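You operate a simulated robot arm through the tools that you are given. There is no shell and no other tool.

The job below is to be done with a simulated robot arm. You get a single attempt, and the scene is never put back.

JOB
Unplug the rack motor and turn its knob by hand till the mark points down.
Fine: rack socket switch off, unplug, open the green cover, turn, shut it, in that order; lay the plug beside the low socket box. Where these are worked on the way, their far stop is far enough and under half their travel is too little: green cover.

Only the result counts: the job must be done as asked and must still hold three seconds after the hand-in. Knocking over, shifting, dropping, spilling or breaking anything else fails it. Lids that push on must go on centred and level and be pressed home; caps that screw on are set level and turned clockwise until they are tight.

ROBOT AND FRAMES
A 6-joint arm with a fingered hand, fixed in place. Base frame: the origin is at the foot of the arm, x ahead of it, y to its left, z up. Lengths are in m, angles in degrees, forces in N, time in s.
With the tool pointing down near the work surface it reaches from about 0.48 to 0.8 m from the base axis. Its first joint turns from -166.0 to 166.0 degrees. Payload 4 kg.
The tool frame sits at the grasp point between the pads (the TCP): z along the fingers, y along the line on which they close. The tips reach 0.02 m beyond it. The gripper opens to 0.14 m. The gripper's body begins 0.054 m behind the TCP. The gripper is a hand of 3 fingers: y runs from the thumb to the fingers, the wrist lies at [0, 0, -0.215] in the tool frame, and closing takes about 1.5 s.
Orientation is that of the tool frame in the base frame, as [roll, pitch, yaw] about the fixed x, y, z axes, in that order (R = Rz(yaw) Ry(pitch) Rx(roll)). With the fingers straight down and closing along the base's y, the tool's x points along the base's -x, its y along +y and its z along -z.

CONTROLS
- The arm moves only by the tool move_arm. Its argument "motion" is one flat list of numbers, 7 for each row, row after row: the shift along the tool's x, y, z in m, then the turn, a rotation vector about the tool's x, y, z in degrees, then the finger opening in m, from 0 to 0.14. In form: [dx, dy, dz, wx, wy, wz, claw, dx, dy, dz, wx, wy, wz, claw, ...]. A call has 1 to 20 rows; each row is the pose to reach, as a shift and turn from the pose commanded when the call began, along the tool's axes at that moment. Rows are played at 5 a second. More than 0.05 m and 8.6 degrees between two rows, or a gripper value outside its range, and nothing of the call is played. Where a pose cannot be reached the arm comes as near as it can. A force on the tool above 40 N (or 10 N above the force at the start of the call, whichever is more), or a blocked arm, ends the call early, and 0.2 s more pass. The fingers move at their own pace (about 0.045 m/s each) and stop on an object; they squeeze with about 25 N. The grip force told is the motor's: it shows also when the fingers shut on nothing. Time passes only in rows, and 0.2 s behind the last, so rows that repeat a pose let the fingers close. It gives the time, the measured TCP pose, the force on the tool (base axes), the opening and the grip force at its end, in the units of the frame above (readings bear some noise), with the torque about the TCP (base axes, N m) and any sound that the robot's microphone picked up.
- Cameras (640 x 400 px; columns grow to the right, rows downward): "scene" is fixed at [0.2211, 0.6507, 1.8399]; the picture's right is [-0.95, -0.32, 0.00], its down [-0.18, 0.54, -0.82] and it looks along [0.26, -0.78, -0.57] (base axes); focal length 321 px, centre (320, 200). "wrist" rides on the gripper at [0.074, -0.043, -0.079] in the tool frame; the picture's right is [0.50, 0.87, 0.00], its down [-0.59, 0.34, -0.73] and it looks along [-0.64, 0.37, 0.68] (tool axes); focal length 275 px, centre (320, 200). There is no depth. A picture from a camera that has moved, and an enlarged one, comes with that camera's place and axes in the base frame and with its lens.
- get_image(camera): a new picture of that camera. No time passes.
- lift_body(by): slides the trunk up (or, below 0, down) by that many m; the arm rides with it, the base frame stays. It gives what a move gives, with no picture.
- preshape(shape): the hand has 3 fingers and takes this shape, open, in about a second: jaw (thumb against the fingers, like two jaws); tri (thumb and two fingers); tip (a fingertip pinch); poke (one finger out to press); point (the index stretched); flat (the hand flat); cup (the hand cupped); fist (a fist). The gripper value then closes the fingers along that shape, each until it touches; the sizes above hold for jaw. It gives what a move gives, with no picture.
- inspect(camera, box): a new picture of the part [left, top, right, bottom] of that camera's present view, enlarged. No time passes.
- job_done(): hands the job in; it is judged then, once.

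Places have to be worked out from the pictures, the camera data and where the tool is seen. Open the gripper and draw the arm clear of the work before you hand the job in, unless the task says otherwise.

The tools are called as a command line: name --argument value ..., lists and objects as JSON in quotes. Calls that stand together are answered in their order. move_arm: Moves the arm, as the interface text tells. Its arguments: {"type":"object","properties":{"motion":{"type":"array","items":{"type":"number"}}},"required":["motion"]} The other tools are called the same way: lift_body (by) slides the trunk up or down; preshape (shape) gives the hand a shape; get_image (camera) takes a picture; inspect (camera, box) takes an enlarged picture of a part of a camera's view; job_done () hands the job in.

At the start:

```text
clock: 0.0
position: [0.4318, -0.0801, 1.3255]
orientation: [180.0, 0.0, 180.0]
ft_force: [0.2, 0.0, 0.4]
torque: [-0.02, -0.01, -0.03]
opening: 0.1399
grasp_force: 0.0
shape: jaw
trunk travel left (down, up): [-0.35, 0.24]
```

scene: 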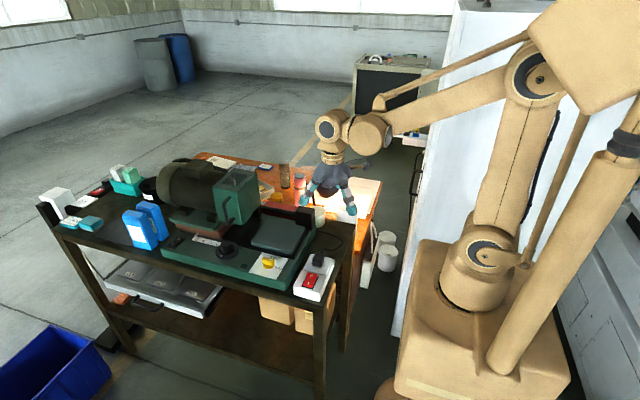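
wrist: 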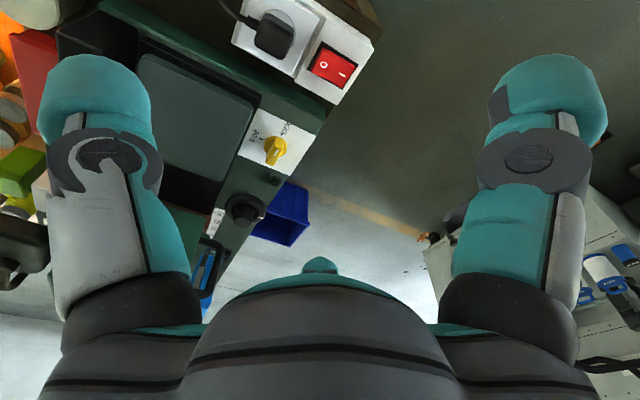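

I start by looking closely at the bench from both cameras to identify the sockets, switches, covers and knobs.

inspect --camera "scene" --box '[200, 200, 360, 300]'

inspect --camera "scene" --box '[30, 150, 190, 250]'

inspect --camera "scene" --box '[140, 140, 300, 240]'

inspect --camera "wrist" --box '[140, 0, 400, 162]'

inspect --camera "wrist" --box '[140, 120, 340, 270]'

```text
4.00 times, centred on (280, 250) of scene
camera zoom: at [0.2211, 0.6507, 1.8399], right [-0.95, -0.32, 0.0], down [-0.18, 0.54, -0.82], along [0.26, -0.78, -0.57], focal length 1283 px, centre (480, 0)
```

zoom: 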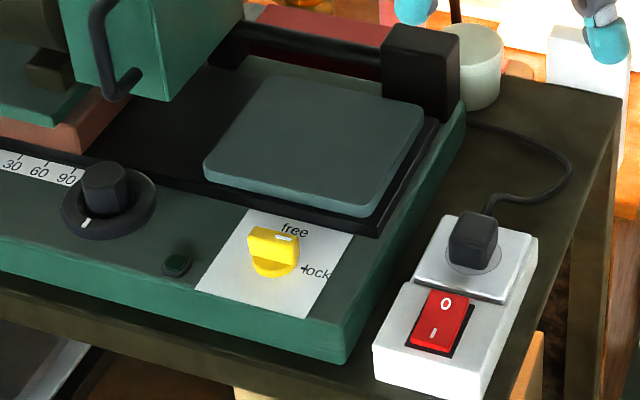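

```text
4.00 times, centred on (110, 200) of scene
camera zoom: at [0.2211, 0.6507, 1.8399], right [-0.95, -0.32, 0.0], down [-0.18, 0.54, -0.82], along [0.26, -0.78, -0.57], focal length 1283 px, centre (1160, 200)
```

zoom: 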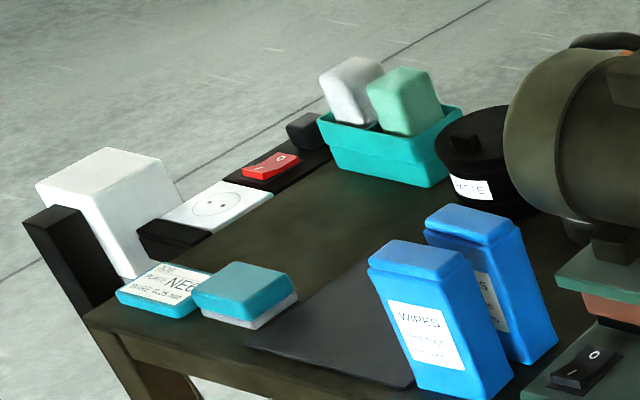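

```text
4.00 times, centred on (220, 190) of scene
camera zoom: at [0.2211, 0.6507, 1.8399], right [-0.95, -0.32, 0.0], down [-0.18, 0.54, -0.82], along [0.26, -0.78, -0.57], focal length 1283 px, centre (720, 240)
```

zoom: 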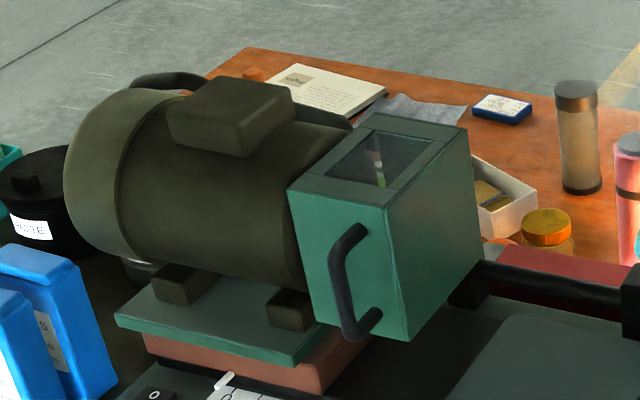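

```text
2.46 times, centred on (270, 81) of wrist
camera zoom: at [0.3583, -0.1225, 1.4058], right [-0.5, 0.87, 0.0], down [0.59, 0.34, 0.73], along [0.64, 0.37, -0.68], focal length 678 px, centre (443, 493)
```

zoom: 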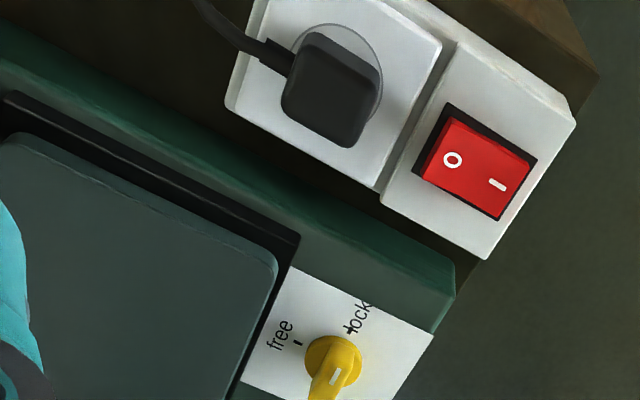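

```text
2.67 times, centred on (240, 195) of wrist
camera zoom: at [0.3583, -0.1225, 1.4058], right [-0.5, 0.87, 0.0], down [0.59, 0.34, 0.73], along [0.64, 0.37, -0.68], focal length 734 px, centre (533, 213)
```

zoom: 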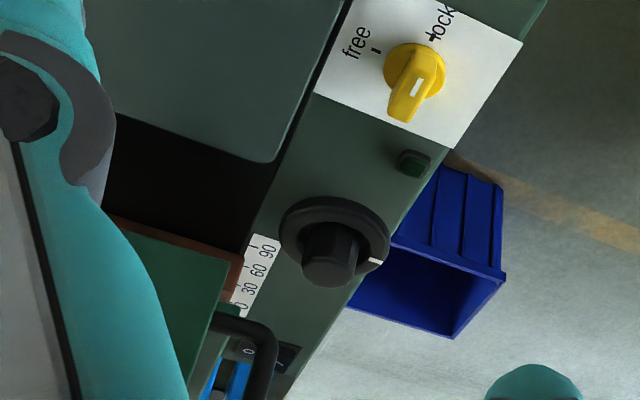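

The near white strip holds the black plug and red rocker at about x 0.48, with the machine beyond it. I raise the arm for a better view of the whole bench.

move_arm --motion '[0, 0, -0.045, 0, 0, 0, 0.14, 0, 0, -0.09, 0, 0, 0, 0.14, 0, 0, -0.135, 0, 0, 0, 0.14, 0, 0, -0.18, 0, 0, 0, 0.14, 0, 0, -0.22, 0, 0, 0, 0.14]'

get_image --camera "wrist"

get_image --camera "scene"

```text
clock: 1.2
position: [0.4319, -0.0804, 1.5471]
orientation: [180.0, 0.0, -180.0]
ft_force: [0.0, 0.2, 0.5]
torque: [-0.02, 0.0, -0.03]
opening: 0.14
grasp_force: 0.1
shape: jaw
trunk travel left (down, up): [-0.35, 0.24]
```

```text
taken
camera wrist: at [0.3586, -0.1223, 1.6261], right [-0.5, 0.87, 0.0], down [0.59, 0.34, 0.73], along [0.64, 0.37, -0.68], focal length 275 px, centre (320, 200)
```

wrist: 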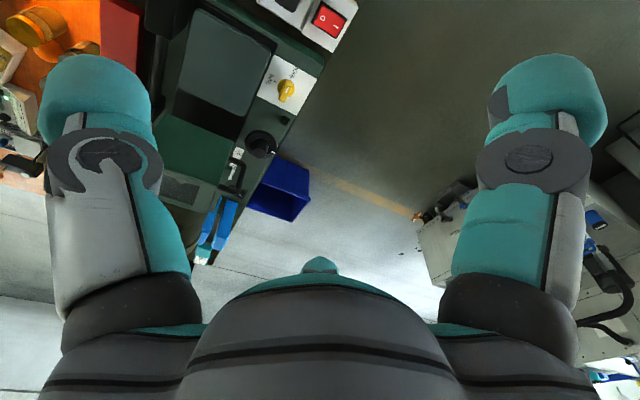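

```text
taken
```

scene: 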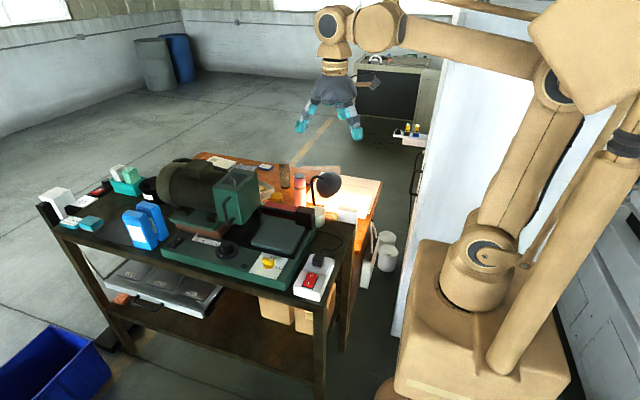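

The camera currently looks left of the machine, so I turn the wrist clockwise to look along the bench.

move_arm --motion '[0, 0, 0, 0, 0, 8, 0.14, 0, 0, 0, 0, 0, 16, 0.14, 0, 0, 0, 0, 0, 24, 0.14, 0, 0, 0, 0, 0, 32, 0.14, 0, 0, 0, 0, 0, 40, 0.14]'

get_image --camera "wrist"

inspect --camera "wrist" --box '[180, 90, 460, 265]'

```text
clock: 2.4
position: [0.4328, -0.0816, 1.5465]
orientation: [-179.9, 0.0, 139.9]
ft_force: [-0.6, 0.2, -0.1]
torque: [-0.01, -0.02, 0.04]
opening: 0.14
grasp_force: 0.1
shape: jaw
trunk travel left (down, up): [-0.35, 0.24]
```

```text
taken
camera wrist: at [0.3478, -0.0646, 1.6257], right [0.18, 0.98, 0.0], down [0.67, -0.12, 0.73], along [0.72, -0.13, -0.68], focal length 275 px, centre (320, 200)
```

wrist: 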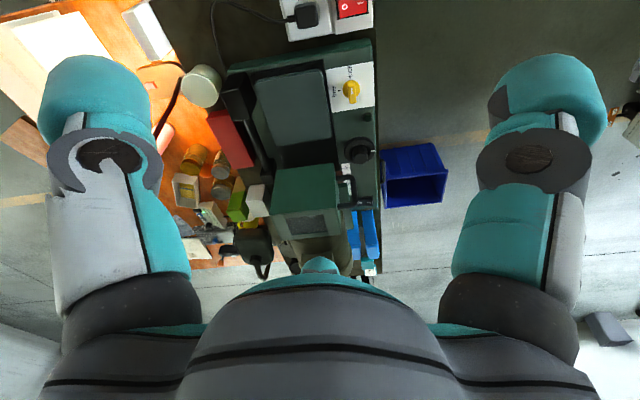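

```text
2.29 times, centred on (320, 178) of wrist
camera zoom: at [0.3478, -0.0646, 1.6257], right [0.18, 0.98, 0.0], down [0.67, -0.12, 0.73], along [0.72, -0.13, -0.68], focal length 629 px, centre (320, 251)
```

zoom: 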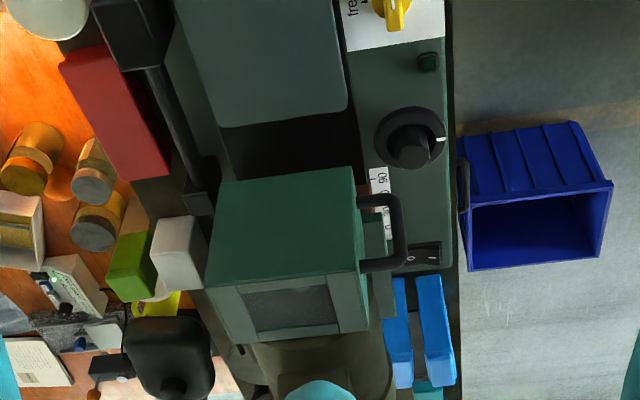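

The cover is a box over the motor's robot-facing end with a D handle on its +y side and a window on top. I move forward and up to see the far end of the bench and the second socket box.

move_arm --motion '[-0.024, 0.033, -0.01, 0, 0, 0, 0.14, -0.048, 0.066, -0.02, 0, 0, 0, 0.14, -0.072, 0.1, -0.03, 0, 0, 0, 0.14, -0.097, 0.133, -0.04, 0, 0, 0, 0.14, -0.121, 0.167, -0.05, 0, 0, 0, 0.14]'

get_image --camera "wrist"

inspect --camera "scene" --box '[60, 170, 140, 220]'

inspect --camera "scene" --box '[200, 155, 280, 205]'

inspect --camera "scene" --box '[80, 240, 240, 340]'

```text
clock: 3.6
position: [0.6372, -0.0302, 1.5928]
orientation: [-179.9, -0.1, 140.0]
ft_force: [0.7, 0.1, 0.1]
torque: [-0.02, 0.04, 0.01]
opening: 0.1401
grasp_force: 0.1
shape: jaw
trunk travel left (down, up): [-0.35, 0.24]
```

```text
taken
camera wrist: at [0.5541, -0.0141, 1.6727], right [0.17, 0.98, 0.0], down [0.67, -0.12, 0.73], along [0.72, -0.13, -0.68], focal length 275 px, centre (320, 200)
```

wrist: 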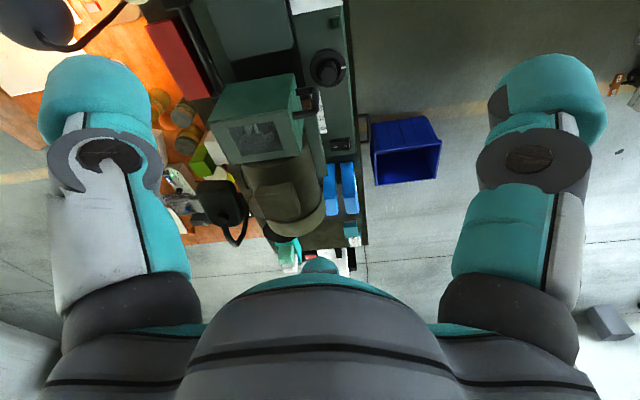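

```text
8.00 times, centred on (100, 195) of scene
camera zoom: at [0.2211, 0.6507, 1.8399], right [-0.95, -0.32, 0.0], down [-0.18, 0.54, -0.82], along [0.26, -0.78, -0.57], focal length 2567 px, centre (2080, 240)
```

zoom: 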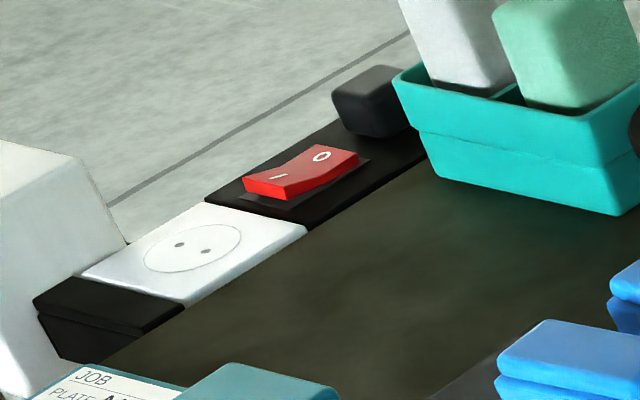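

```text
8.00 times, centred on (240, 180) of scene
camera zoom: at [0.2211, 0.6507, 1.8399], right [-0.95, -0.32, 0.0], down [-0.18, 0.54, -0.82], along [0.26, -0.78, -0.57], focal length 2567 px, centre (960, 360)
```

zoom: 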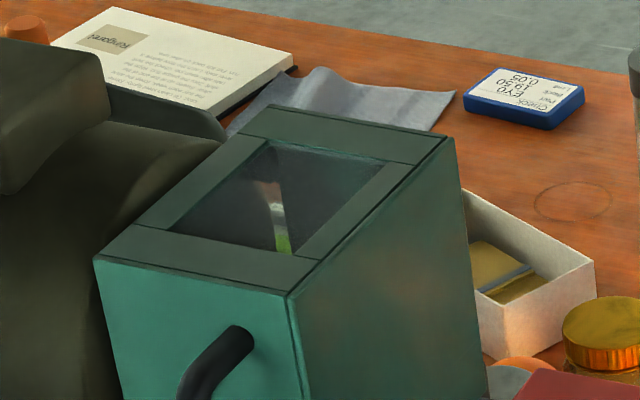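

```text
4.00 times, centred on (160, 290) of scene
camera zoom: at [0.2211, 0.6507, 1.8399], right [-0.95, -0.32, 0.0], down [-0.18, 0.54, -0.82], along [0.26, -0.78, -0.57], focal length 1283 px, centre (960, -160)
```

zoom: 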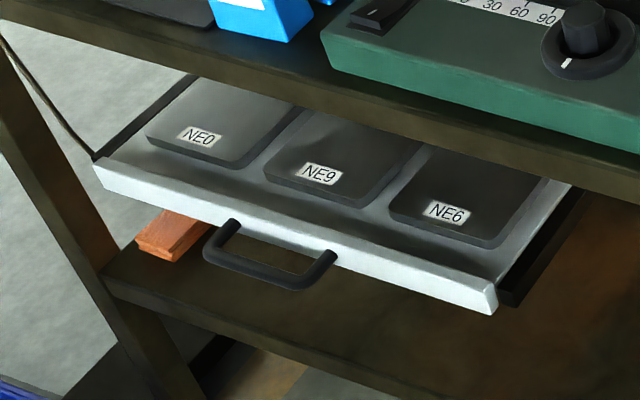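

Only the near box is in reach and holds the motor's plug. Now I zoom on the cover, window and panel from this viewpoint to find the hinge and the knob.

inspect --camera "wrist" --box '[190, 50, 390, 175]'

inspect --camera "wrist" --box '[200, 160, 400, 285]'

inspect --camera "wrist" --box '[220, 0, 380, 100]'

```text
3.20 times, centred on (290, 112) of wrist
camera zoom: at [0.5541, -0.0141, 1.6727], right [0.17, 0.98, 0.0], down [0.67, -0.12, 0.73], along [0.72, -0.13, -0.68], focal length 881 px, centre (416, 480)
```

zoom: 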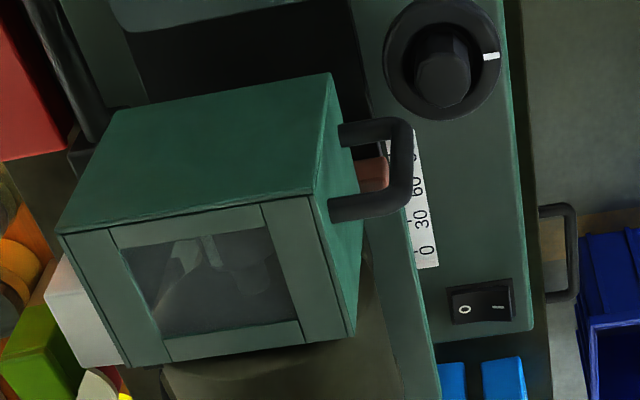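

```text
3.20 times, centred on (300, 222) of wrist
camera zoom: at [0.5541, -0.0141, 1.6727], right [0.17, 0.98, 0.0], down [0.67, -0.12, 0.73], along [0.72, -0.13, -0.68], focal length 881 px, centre (384, 128)
```

zoom: 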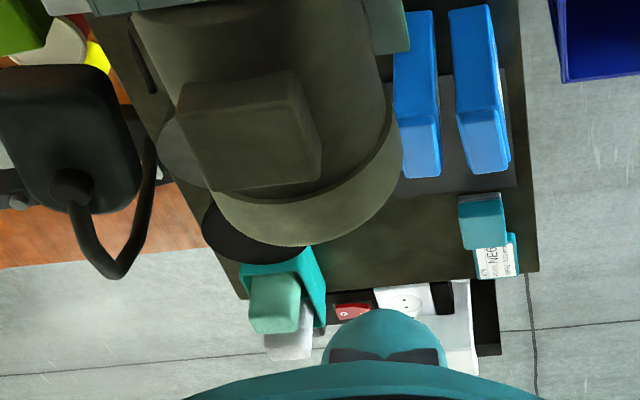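

```text
4.00 times, centred on (300, 50) of wrist
camera zoom: at [0.5541, -0.0141, 1.6727], right [0.17, 0.98, 0.0], down [0.67, -0.12, 0.73], along [0.72, -0.13, -0.68], focal length 1101 px, centre (400, 800)
```

zoom: 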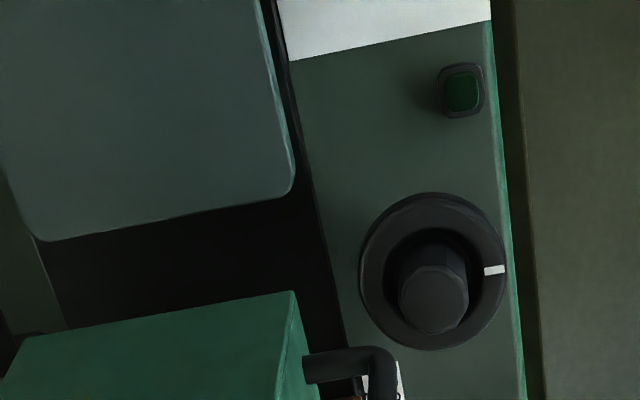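

The window shows a knob inside and the switch on the near white strip is next. I move back over the near strip to look closely at the plug and rocker.

move_arm --motion '[0.01, -0.015, 0.037, 0, 0, 0, 0.14, 0.02, -0.03, 0.073, 0, 0, 0, 0.14, 0.03, -0.0445, 0.11, 0, 0, 0, 0.14, 0.04, -0.059, 0.147, 0, 0, 0, 0.14, 0.05, -0.074, 0.183, 0, 0, 0, 0.14, 0.06, -0.089, 0.22, 0, 0, 0, 0.14, 0.07, -0.104, 0.257, 0, 0, 0, 0.14, 0.079, -0.119, 0.293, 0, 0, 0, 0.14]'

get_image --camera "wrist"

inspect --camera "wrist" --box '[160, 40, 420, 200]'

get_image --camera "scene"

```text
clock: 5.4
position: [0.4905, -0.0735, 1.3004]
orientation: [-180.0, 0.0, 140.0]
ft_force: [-0.5, -0.2, 0.3]
torque: [0.02, 0.01, 0.03]
opening: 0.1402
grasp_force: 0.2
shape: jaw
trunk travel left (down, up): [-0.35, 0.24]
```

```text
taken
camera wrist: at [0.407, -0.0572, 1.3798], right [0.17, 0.98, 0.0], down [0.67, -0.12, 0.73], along [0.72, -0.13, -0.68], focal length 275 px, centre (320, 200)
```

wrist: 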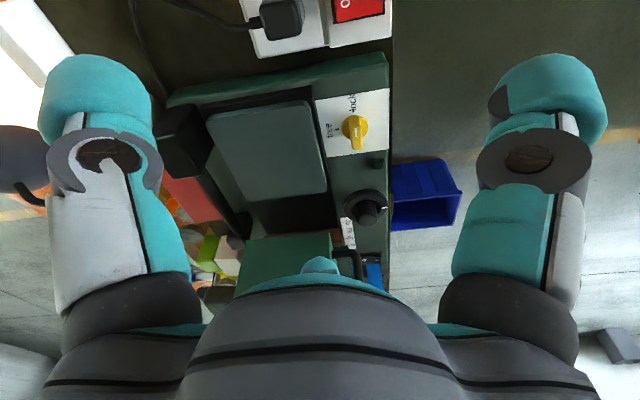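

```text
2.46 times, centred on (290, 120) of wrist
camera zoom: at [0.407, -0.0572, 1.3798], right [0.17, 0.98, 0.0], down [0.67, -0.12, 0.73], along [0.72, -0.13, -0.68], focal length 678 px, centre (394, 397)
```

zoom: 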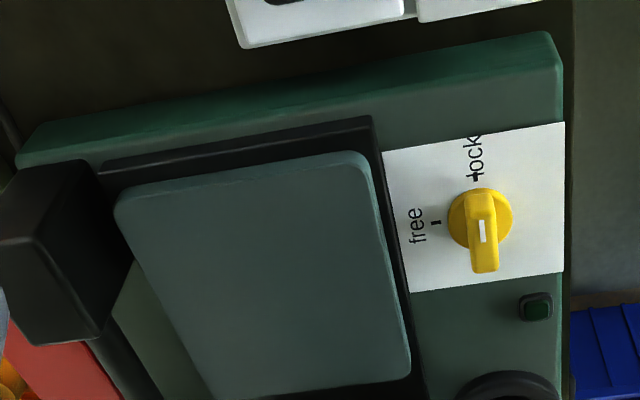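

```text
taken
```

scene: 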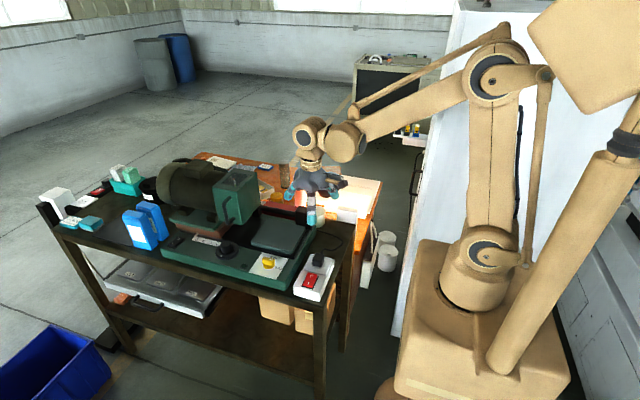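

The yellow knob's mark reads towards "lock". I descend straight over the strip so that it comes to the centre of the wrist view.

move_arm --motion '[0, 0, 0.045, 0, 0, 0, 0.14, 0, 0, 0.09, 0, 0, 0, 0.14, 0, 0, 0.13, 0, 0, 0, 0.14]'

get_image --camera "wrist"

inspect --camera "wrist" --box '[160, 0, 440, 175]'

inspect --camera "scene" --box '[280, 170, 380, 310]'

```text
clock: 6.2
position: [0.4953, -0.072, 1.1721]
orientation: [-180.0, -0.1, 140.0]
ft_force: [0.2, -0.8, -0.1]
torque: [-0.01, -0.01, -0.01]
opening: 0.1399
grasp_force: 0.0
shape: jaw
trunk travel left (down, up): [-0.35, 0.24]
```

```text
taken
camera wrist: at [0.4113, -0.0561, 1.2512], right [0.17, 0.98, 0.0], down [0.67, -0.12, 0.73], along [0.72, -0.13, -0.68], focal length 275 px, centre (320, 200)
```

wrist: 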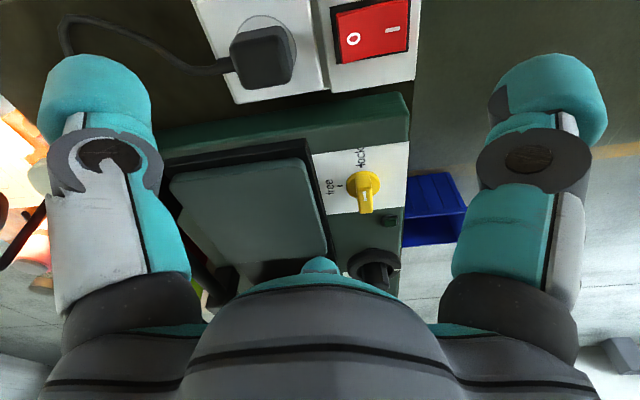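

```text
2.29 times, centred on (300, 88) of wrist
camera zoom: at [0.4113, -0.0561, 1.2512], right [0.17, 0.98, 0.0], down [0.67, -0.12, 0.73], along [0.72, -0.13, -0.68], focal length 629 px, centre (366, 457)
```

zoom: 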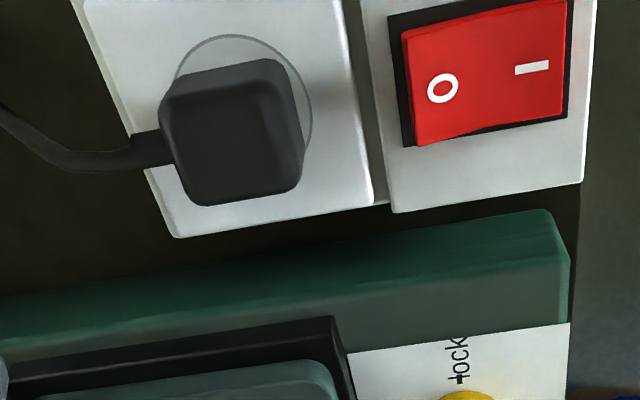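

```text
2.86 times, centred on (330, 240) of scene
camera zoom: at [0.2211, 0.6507, 1.8399], right [-0.95, -0.32, 0.0], down [-0.18, 0.54, -0.82], along [0.26, -0.78, -0.57], focal length 917 px, centre (291, 86)
```

zoom: 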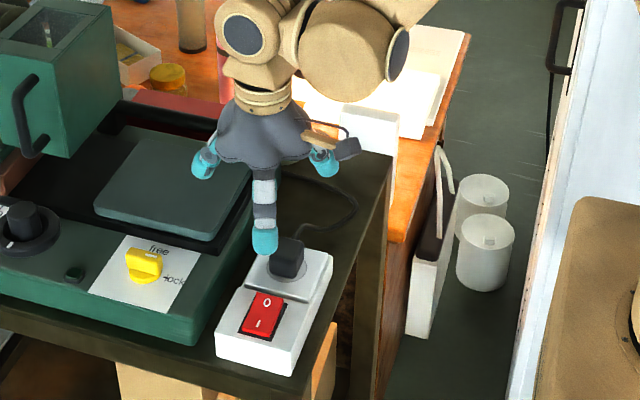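

The O side of the red rocker stands proud, so it is on; O is at about (0.483, -0.042, 1.018). I shape the hand to poke and check where the fingertip is.

preshape --shape "poke"

get_image --camera "wrist"

inspect --camera "scene" --box '[260, 150, 420, 310]'

```text
clock: 7.1
position: [0.4944, -0.0725, 1.1723]
orientation: [179.9, -0.1, 140.0]
ft_force: [0.0, -0.5, 0.8]
torque: [0.04, -0.01, 0.01]
opening: 0.0
grasp_force: 0.0
shape: poke
trunk travel left (down, up): [-0.35, 0.24]
```

```text
taken
camera wrist: at [0.4103, -0.0558, 1.2522], right [0.17, 0.98, 0.0], down [0.67, -0.12, 0.73], along [0.72, -0.13, -0.68], focal length 275 px, centre (320, 200)
```

wrist: 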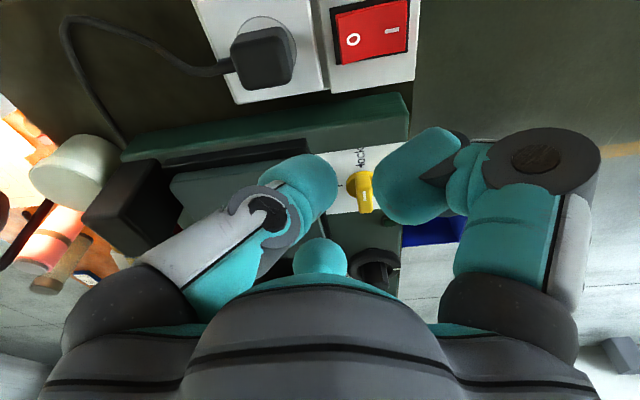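

```text
2.50 times, centred on (340, 230) of scene
camera zoom: at [0.2211, 0.6507, 1.8399], right [-0.95, -0.32, 0.0], down [-0.18, 0.54, -0.82], along [0.26, -0.78, -0.57], focal length 802 px, centre (270, 125)
```

zoom: 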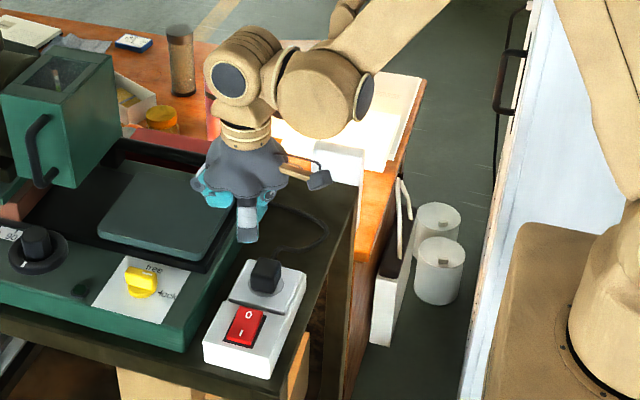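

I need to know which finger extends and how far, so I zoom on the hand in the scene view and the wrist view.

inspect --camera "scene" --box '[280, 200, 352, 260]'

inspect --camera "wrist" --box '[220, 100, 480, 280]'

```text
6.67 times, centred on (316, 230) of scene
camera zoom: at [0.2211, 0.6507, 1.8399], right [-0.95, -0.32, 0.0], down [-0.18, 0.54, -0.82], along [0.26, -0.78, -0.57], focal length 2139 px, centre (347, 0)
```

zoom: 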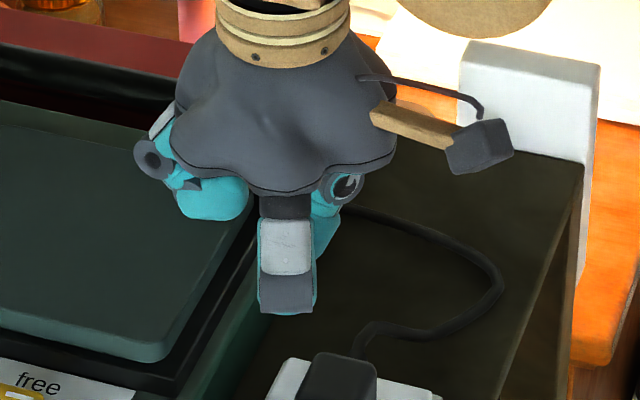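

```text
2.22 times, centred on (350, 190) of wrist
camera zoom: at [0.4103, -0.0558, 1.2522], right [0.17, 0.98, 0.0], down [0.67, -0.12, 0.73], along [0.72, -0.13, -0.68], focal length 612 px, centre (253, 222)
```

zoom: 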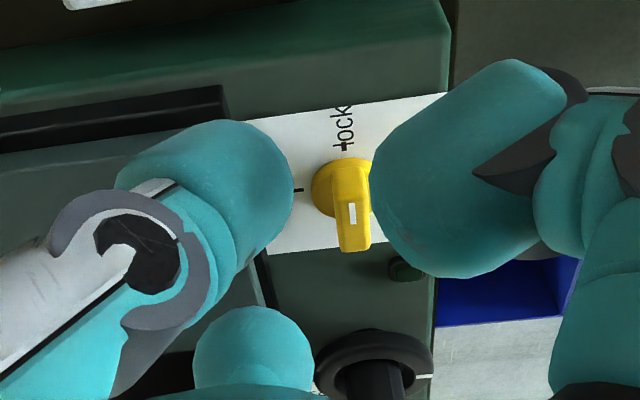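

In poke shape the bent knuckles hang about as low as the tip. I try the "point" shape to see whether the index stands out further.

preshape --shape "point"

inspect --camera "scene" --box '[268, 200, 364, 260]'

get_image --camera "wrist"

```text
clock: 8.0
position: [0.494, -0.0723, 1.1725]
orientation: [180.0, 0.0, 139.9]
ft_force: [-1.2, 0.4, 0.4]
torque: [-0.04, 0.02, -0.01]
opening: 0.0002
grasp_force: 0.1
shape: point
trunk travel left (down, up): [-0.35, 0.24]
```

```text
6.67 times, centred on (316, 230) of scene
camera zoom: at [0.2211, 0.6507, 1.8399], right [-0.95, -0.32, 0.0], down [-0.18, 0.54, -0.82], along [0.26, -0.78, -0.57], focal length 2139 px, centre (347, 0)
```

zoom: 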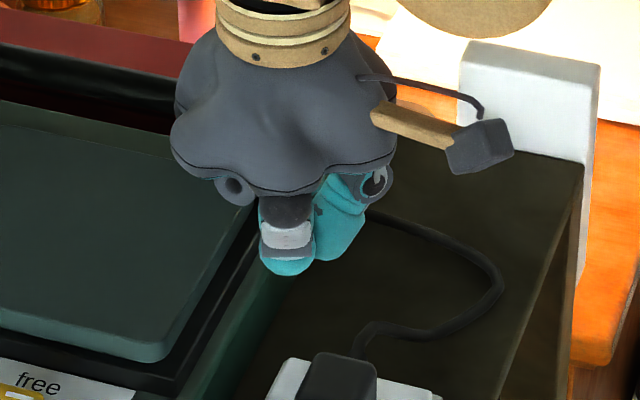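

```text
taken
camera wrist: at [0.4102, -0.0558, 1.2522], right [0.17, 0.98, 0.0], down [0.67, -0.12, 0.73], along [0.72, -0.13, -0.68], focal length 275 px, centre (320, 200)
```

wrist: 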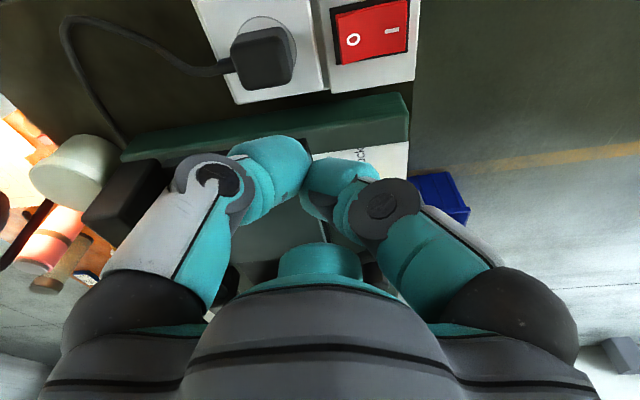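

Neither shape gives a clear single tip, so I'll press with the closed jaw, whose tip position is known (0.02 m beyond the TCP). I return to jaw, turn to yaw 180 and close the fingers above the O half.

preshape --shape "jaw"

move_arm --motion '[0, 0, 0, 0, 0, -8, 0.1, 0, 0, 0, 0, 0, -16, 0.05, 0, 0, 0, 0, 0, -24, 0, 0, 0, 0, 0, 0, -32, 0, 0, 0, 0, 0, 0, -40, 0, 0, 0, 0, 0, 0, -40, 0, 0, 0, 0, 0, 0, -40, 0, 0, 0, 0, 0, 0, -40, 0, 0, 0, 0, 0, 0, -40, 0]'

get_image --camera "wrist"

inspect --camera "scene" --box '[260, 200, 372, 290]'

```text
clock: 8.9
position: [0.4934, -0.0729, 1.172]
orientation: [-179.9, 0.0, 139.9]
ft_force: [-0.8, -0.2, -0.3]
torque: [0.04, -0.01, 0.03]
opening: 0.1399
grasp_force: 0.0
shape: jaw
trunk travel left (down, up): [-0.35, 0.24]
```

```text
clock: 10.9
position: [0.4937, -0.0706, 1.1717]
orientation: [-179.9, -0.1, 179.9]
ft_force: [0.3, -0.3, 0.9]
torque: [0.02, -0.01, 0.02]
opening: 0.0
grasp_force: 20.0
shape: jaw
trunk travel left (down, up): [-0.35, 0.24]
```

```text
taken
camera wrist: at [0.4216, -0.1124, 1.2517], right [-0.5, 0.87, 0.0], down [0.59, 0.34, 0.73], along [0.64, 0.37, -0.68], focal length 275 px, centre (320, 200)
```

wrist: 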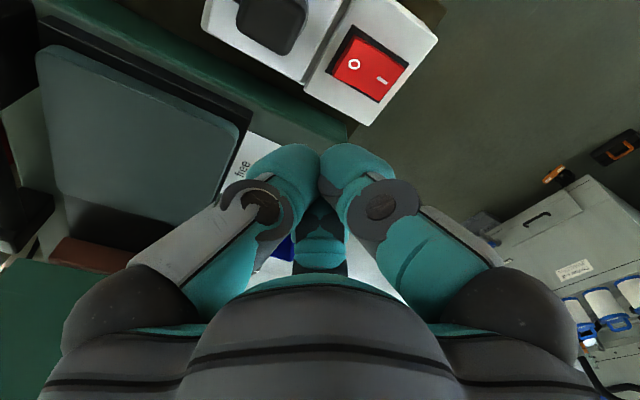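

```text
4.44 times, centred on (316, 245) of scene
camera zoom: at [0.2211, 0.6507, 1.8399], right [-0.95, -0.32, 0.0], down [-0.18, 0.54, -0.82], along [0.26, -0.78, -0.57], focal length 1426 px, centre (338, 0)
```

zoom: 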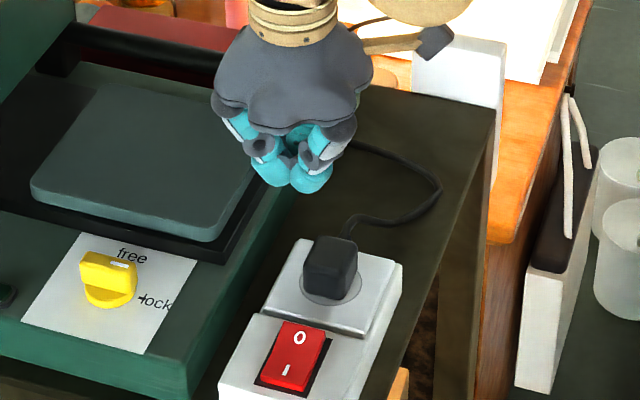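

The closed tip is where expected. For a narrow contact I'll tilt so that the single thumb leads, opening slightly, and hover over the O half.

move_arm --motion '[0.004, 0.013, 0.024, -7, 0, 0, 0.03, 0.008, 0.026, 0.048, -14, 0, 0, 0.03, 0.011, 0.038, 0.07, -20, 0, 0, 0.03, 0.011, 0.038, 0.07, -20, 0, 0, 0.03, 0.011, 0.038, 0.07, -20, 0, 0, 0.03]'

get_image --camera "wrist"

inspect --camera "scene" --box '[260, 210, 372, 300]'

```text
clock: 12.1
position: [0.4837, -0.0342, 1.1026]
orientation: [160.0, 0.0, -180.0]
ft_force: [0.0, 0.2, 0.4]
torque: [0.0, -0.01, 0.03]
opening: 0.0296
grasp_force: 0.0
shape: jaw
trunk travel left (down, up): [-0.35, 0.24]
```

```text
taken
camera wrist: at [0.4101, -0.099, 1.1617], right [-0.5, 0.81, 0.3], down [0.59, 0.07, 0.81], along [0.64, 0.58, -0.51], focal length 275 px, centre (320, 200)
```

wrist: 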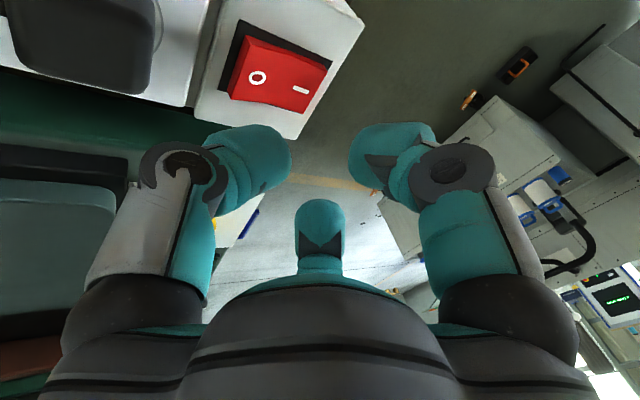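

```text
4.44 times, centred on (316, 255) of scene
camera zoom: at [0.2211, 0.6507, 1.8399], right [-0.95, -0.32, 0.0], down [-0.18, 0.54, -0.82], along [0.26, -0.78, -0.57], focal length 1426 px, centre (338, -44)
```

zoom: 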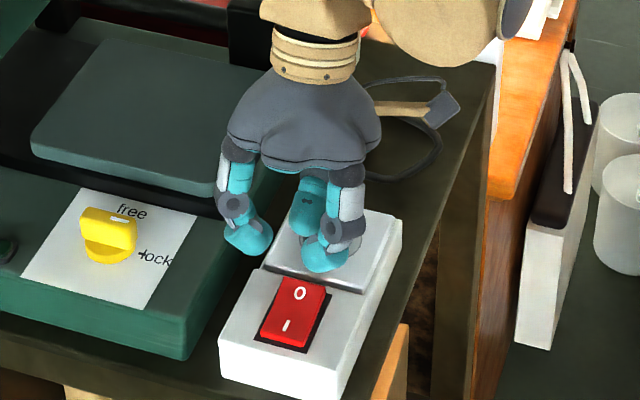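

The thumb tip is centred in x and sits above the O end as predicted. I lower straight down in small steps to just above the rocker.

move_arm --motion '[0, -0.0068, 0.0188, 0, 0, 0, 0.03, 0, -0.0137, 0.0376, 0, 0, 0, 0.03, 0, -0.0171, 0.047, 0, 0, 0, 0.03]'

get_image --camera "wrist"

inspect --camera "scene" --box '[270, 230, 350, 300]'

```text
clock: 12.9
position: [0.484, -0.0328, 1.0542]
orientation: [160.1, 0.0, -180.0]
ft_force: [0.7, -0.5, 1.0]
torque: [-0.04, 0.02, -0.01]
opening: 0.0297
grasp_force: 0.2
shape: jaw
trunk travel left (down, up): [-0.35, 0.24]
```

```text
taken
camera wrist: at [0.4108, -0.0986, 1.1135], right [-0.5, 0.81, 0.3], down [0.59, 0.07, 0.81], along [0.64, 0.58, -0.51], focal length 275 px, centre (320, 200)
```

wrist: 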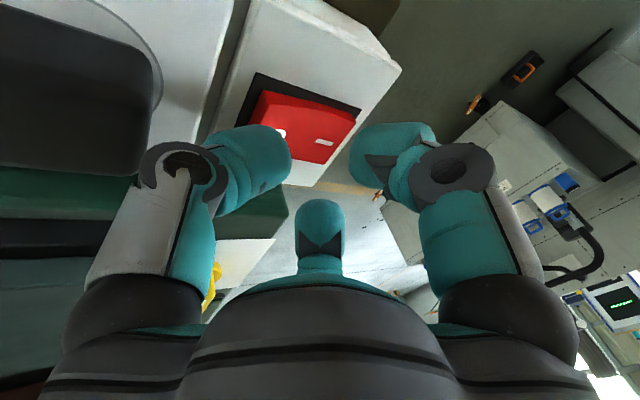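

```text
5.71 times, centred on (310, 265) of scene
camera zoom: at [0.2211, 0.6507, 1.8399], right [-0.95, -0.32, 0.0], down [-0.18, 0.54, -0.82], along [0.26, -0.78, -0.57], focal length 1833 px, centre (377, -171)
```

zoom: 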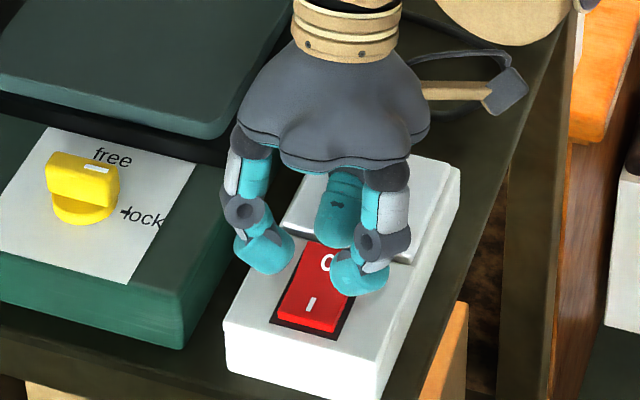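

The thumb sits right over the O half. I press down in small steps, watching force and sound.

move_arm --motion '[0, -0.0017, 0.0047, 0, 0, 0, 0.03, 0, -0.0034, 0.0094, 0, 0, 0, 0.03, 0, -0.0044, 0.0122, 0, 0, 0, 0.03, 0, -0.0055, 0.015, 0, 0, 0, 0.03, 0, -0.0065, 0.0179, 0, 0, 0, 0.03]'

inspect --camera "scene" --box '[270, 230, 350, 300]'

```text
clock: 14.1
position: [0.486, -0.0326, 1.0381]
orientation: [160.0, 0.0, -179.9]
ft_force: [-3.1, 12.4, 16.5]
torque: [-0.85, 0.02, -0.18]
opening: 0.0283
grasp_force: 0.0
shape: jaw
out of reach, approached as far as the arm can: row 5
trunk travel left (down, up): [-0.35, 0.24]
heard: click
```

```text
5.71 times, centred on (310, 265) of scene
camera zoom: at [0.2211, 0.6507, 1.8399], right [-0.95, -0.32, 0.0], down [-0.18, 0.54, -0.82], along [0.26, -0.78, -0.57], focal length 1833 px, centre (377, -171)
```

zoom: 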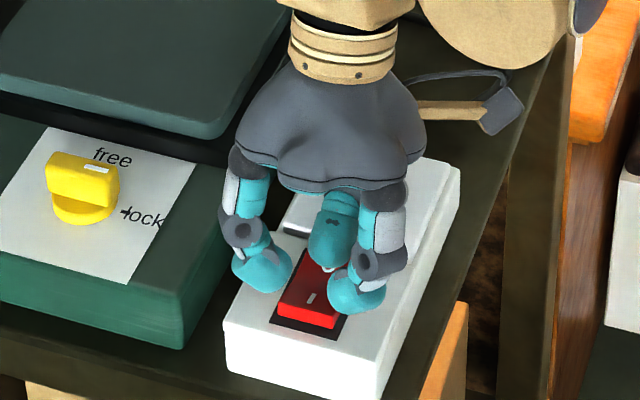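

A click was heard. I lift straight up and check the rocker.

move_arm --motion '[0, 0.0103, -0.0282, 0, 0, 0, 0.03, 0, 0.0239, -0.0658, 0, 0, 0, 0.03, 0, 0.0376, -0.1034, 0, 0, 0, 0.03]'

get_image --camera "wrist"

inspect --camera "scene" --box '[280, 240, 352, 305]'

```text
clock: 14.9
position: [0.4859, -0.0345, 1.1496]
orientation: [160.0, 0.1, 179.9]
ft_force: [-0.6, -0.3, -0.2]
torque: [-0.01, 0.0, 0.02]
opening: 0.0296
grasp_force: 0.1
shape: jaw
trunk travel left (down, up): [-0.35, 0.24]
heard: snap
```

```text
taken
camera wrist: at [0.413, -0.0994, 1.2083], right [-0.5, 0.81, 0.3], down [0.59, 0.07, 0.81], along [0.64, 0.58, -0.51], focal length 275 px, centre (320, 200)
```

wrist: 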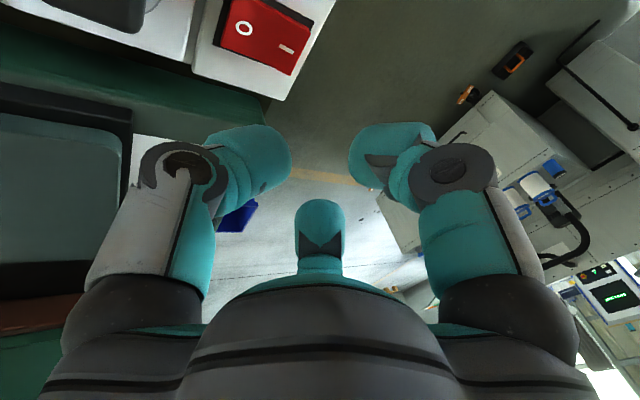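

```text
6.15 times, centred on (316, 272) of scene
camera zoom: at [0.2211, 0.6507, 1.8399], right [-0.95, -0.32, 0.0], down [-0.18, 0.54, -0.82], along [0.26, -0.78, -0.57], focal length 1974 px, centre (345, -246)
```

zoom: 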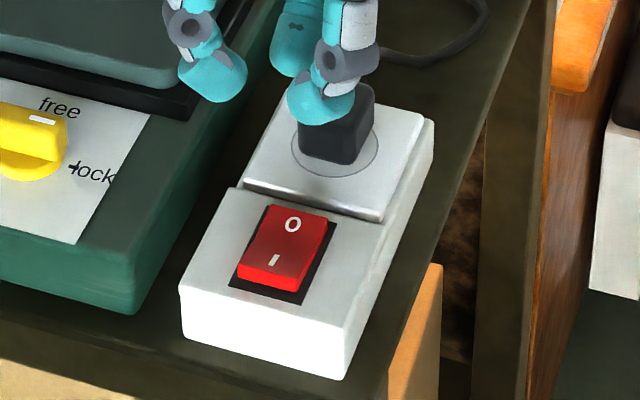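

A "snap" came on release, so I verify the rocker state in a closer look.

inspect --camera "wrist" --box '[180, 0, 340, 110]'

inspect --camera "scene" --box '[200, 200, 360, 300]'

```text
3.64 times, centred on (260, 55) of wrist
camera zoom: at [0.413, -0.0994, 1.2083], right [-0.5, 0.81, 0.3], down [0.59, 0.07, 0.81], along [0.64, 0.58, -0.51], focal length 1001 px, centre (538, 727)
```

zoom: 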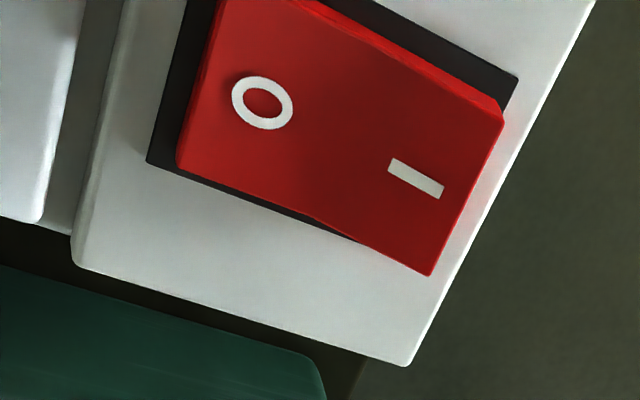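

```text
4.00 times, centred on (280, 250) of scene
camera zoom: at [0.2211, 0.6507, 1.8399], right [-0.95, -0.32, 0.0], down [-0.18, 0.54, -0.82], along [0.26, -0.78, -0.57], focal length 1283 px, centre (480, 0)
```

zoom: 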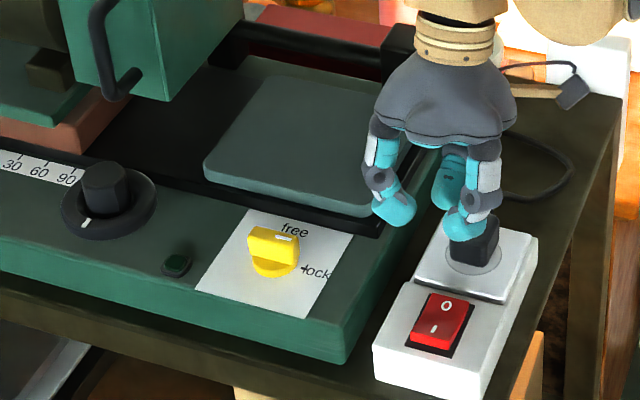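

The rocker now stands proud on the I side, so the socket is off. I raise the trunk for more reach near the base, then test the fingertip-pinch shape for the plug.

lift_body --by 0.2

preshape --shape "tip"

get_image --camera "wrist"

get_image --camera "scene"

inspect --camera "scene" --box '[260, 120, 372, 210]'

```text
clock: 17.1
position: [0.4872, -0.0339, 1.3476]
orientation: [160.0, 0.0, -180.0]
ft_force: [-0.2, 0.6, -0.4]
torque: [0.01, 0.02, -0.03]
opening: 0.0298
grasp_force: 0.1
shape: jaw
trunk travel left (down, up): [-0.55, 0.04]
```

```text
clock: 18.0
position: [0.4881, -0.0333, 1.3461]
orientation: [160.0, 0.1, 180.0]
ft_force: [0.1, 0.5, 0.6]
torque: [0.01, 0.03, 0.01]
opening: 0.14
grasp_force: 0.1
shape: tip
trunk travel left (down, up): [-0.55, 0.04]
```

```text
taken
camera wrist: at [0.4142, -0.0994, 1.4075], right [-0.5, 0.81, 0.3], down [0.59, 0.07, 0.81], along [0.64, 0.58, -0.51], focal length 275 px, centre (320, 200)
```

wrist: 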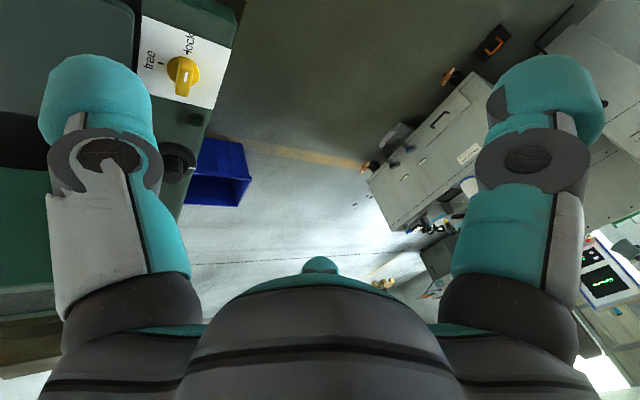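

```text
taken
```

scene: 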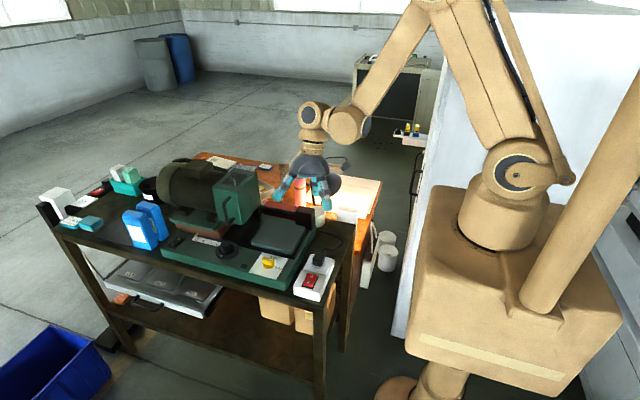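

```text
4.44 times, centred on (316, 165) of scene
camera zoom: at [0.2211, 0.6507, 1.8399], right [-0.95, -0.32, 0.0], down [-0.18, 0.54, -0.82], along [0.26, -0.78, -0.57], focal length 1426 px, centre (338, 356)
```

zoom: 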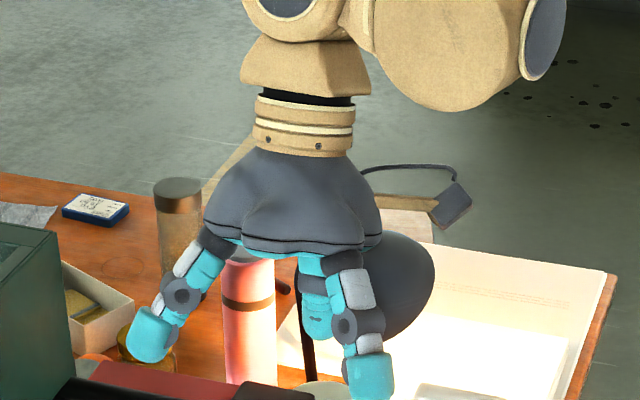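

I level the tool and close the pinch to plug width to see how the fingertips come together.

move_arm --motion '[0, 0, 0, 7, 0, 0, 0.1, 0, 0, 0, 14, 0, 0, 0.06, 0, 0, 0, 20, 0, 0, 0.04, 0, 0, 0, 20, 0, 0, 0.04, 0, 0, 0, 20, 0, 0, 0.04, 0, 0, 0, 20, 0, 0, 0.04, 0, 0, 0, 20, 0, 0, 0.04]'

get_image --camera "wrist"

inspect --camera "scene" --box '[260, 130, 372, 220]'

```text
clock: 19.6
position: [0.4872, -0.0338, 1.345]
orientation: [180.0, 0.0, -180.0]
ft_force: [0.1, 0.8, -0.3]
torque: [0.01, 0.02, -0.01]
opening: 0.0405
grasp_force: 0.1
shape: tip
trunk travel left (down, up): [-0.55, 0.04]
```

```text
taken
camera wrist: at [0.4145, -0.0752, 1.4266], right [-0.5, 0.87, 0.0], down [0.59, 0.34, 0.73], along [0.64, 0.37, -0.68], focal length 275 px, centre (320, 200)
```

wrist: 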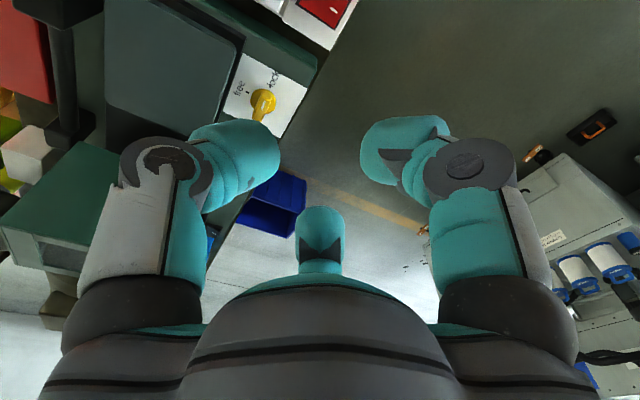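

```text
4.44 times, centred on (316, 175) of scene
camera zoom: at [0.2211, 0.6507, 1.8399], right [-0.95, -0.32, 0.0], down [-0.18, 0.54, -0.82], along [0.26, -0.78, -0.57], focal length 1426 px, centre (338, 311)
```

zoom: 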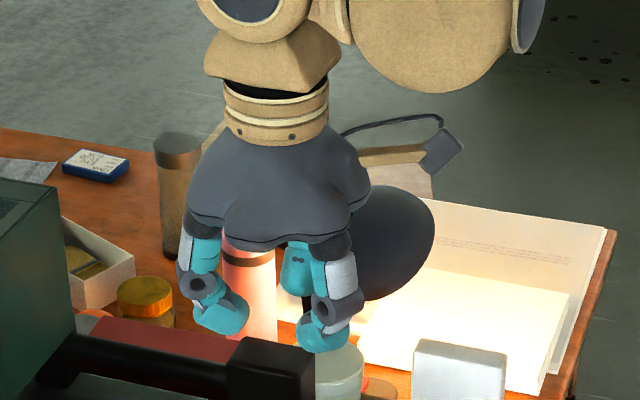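

All the finger shapes close radially like a three-jaw chuck. I turn the hand 90° (thumb on the -x side) and move above the plug for a close look.

move_arm --motion '[0, -0.007, 0.016, 0, 0, 7.5, 0.06, 0.001, -0.0135, 0.032, 0, 0, 15, 0.06, 0.001, -0.02, 0.049, 0, 0, 22.5, 0.06, 0.001, -0.027, 0.065, 0, 0, 30, 0.06, 0.002, -0.034, 0.081, 0, 0, 37.5, 0.06, 0.002, -0.04, 0.097, 0, 0, 45, 0.06, 0.002, -0.047, 0.114, 0, 0, 52.5, 0.06, 0.003, -0.054, 0.13, 0, 0, 60, 0.06, 0.003, -0.061, 0.146, 0, 0, 67.5, 0.06, 0.003, -0.068, 0.162, 0, 0, 75, 0.06, 0.004, -0.074, 0.179, 0, 0, 82.5, 0.06, 0.004, -0.081, 0.195, 0, 0, 90, 0.06, 0.004, -0.081, 0.195, 0, 0, 90, 0.06]'

get_image --camera "wrist"

inspect --camera "scene" --box '[270, 190, 382, 280]'

```text
clock: 22.4
position: [0.5174, -0.1232, 1.17]
orientation: [-179.9, 0.0, 90.0]
ft_force: [0.7, 0.5, -0.6]
torque: [0.04, -0.01, -0.03]
opening: 0.0597
grasp_force: 0.1
shape: tip
out of reach, approached as far as the arm can: row 8, 9, 10, 11, 12, 13
trunk travel left (down, up): [-0.55, 0.04]
```

```text
taken
camera wrist: at [0.4752, -0.0477, 1.2498], right [0.87, 0.5, 0.0], down [0.34, -0.59, 0.73], along [0.37, -0.64, -0.68], focal length 275 px, centre (320, 200)
```

wrist: 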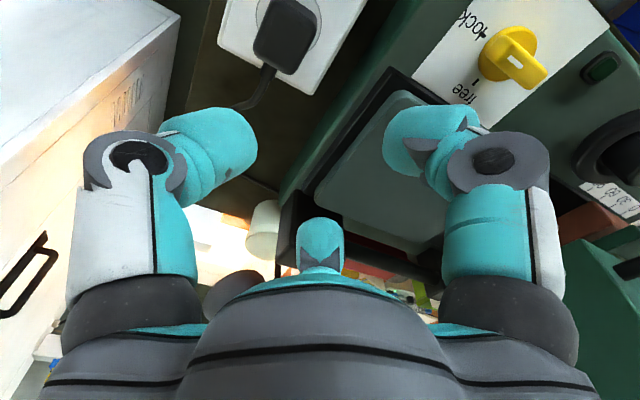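

```text
4.44 times, centred on (326, 235) of scene
camera zoom: at [0.2211, 0.6507, 1.8399], right [-0.95, -0.32, 0.0], down [-0.18, 0.54, -0.82], along [0.26, -0.78, -0.57], focal length 1426 px, centre (293, 44)
```

zoom: 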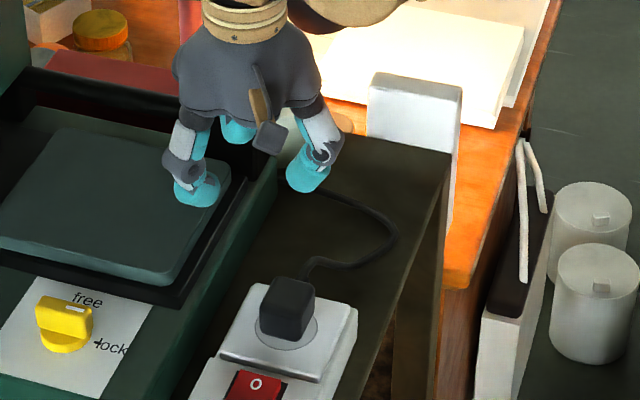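

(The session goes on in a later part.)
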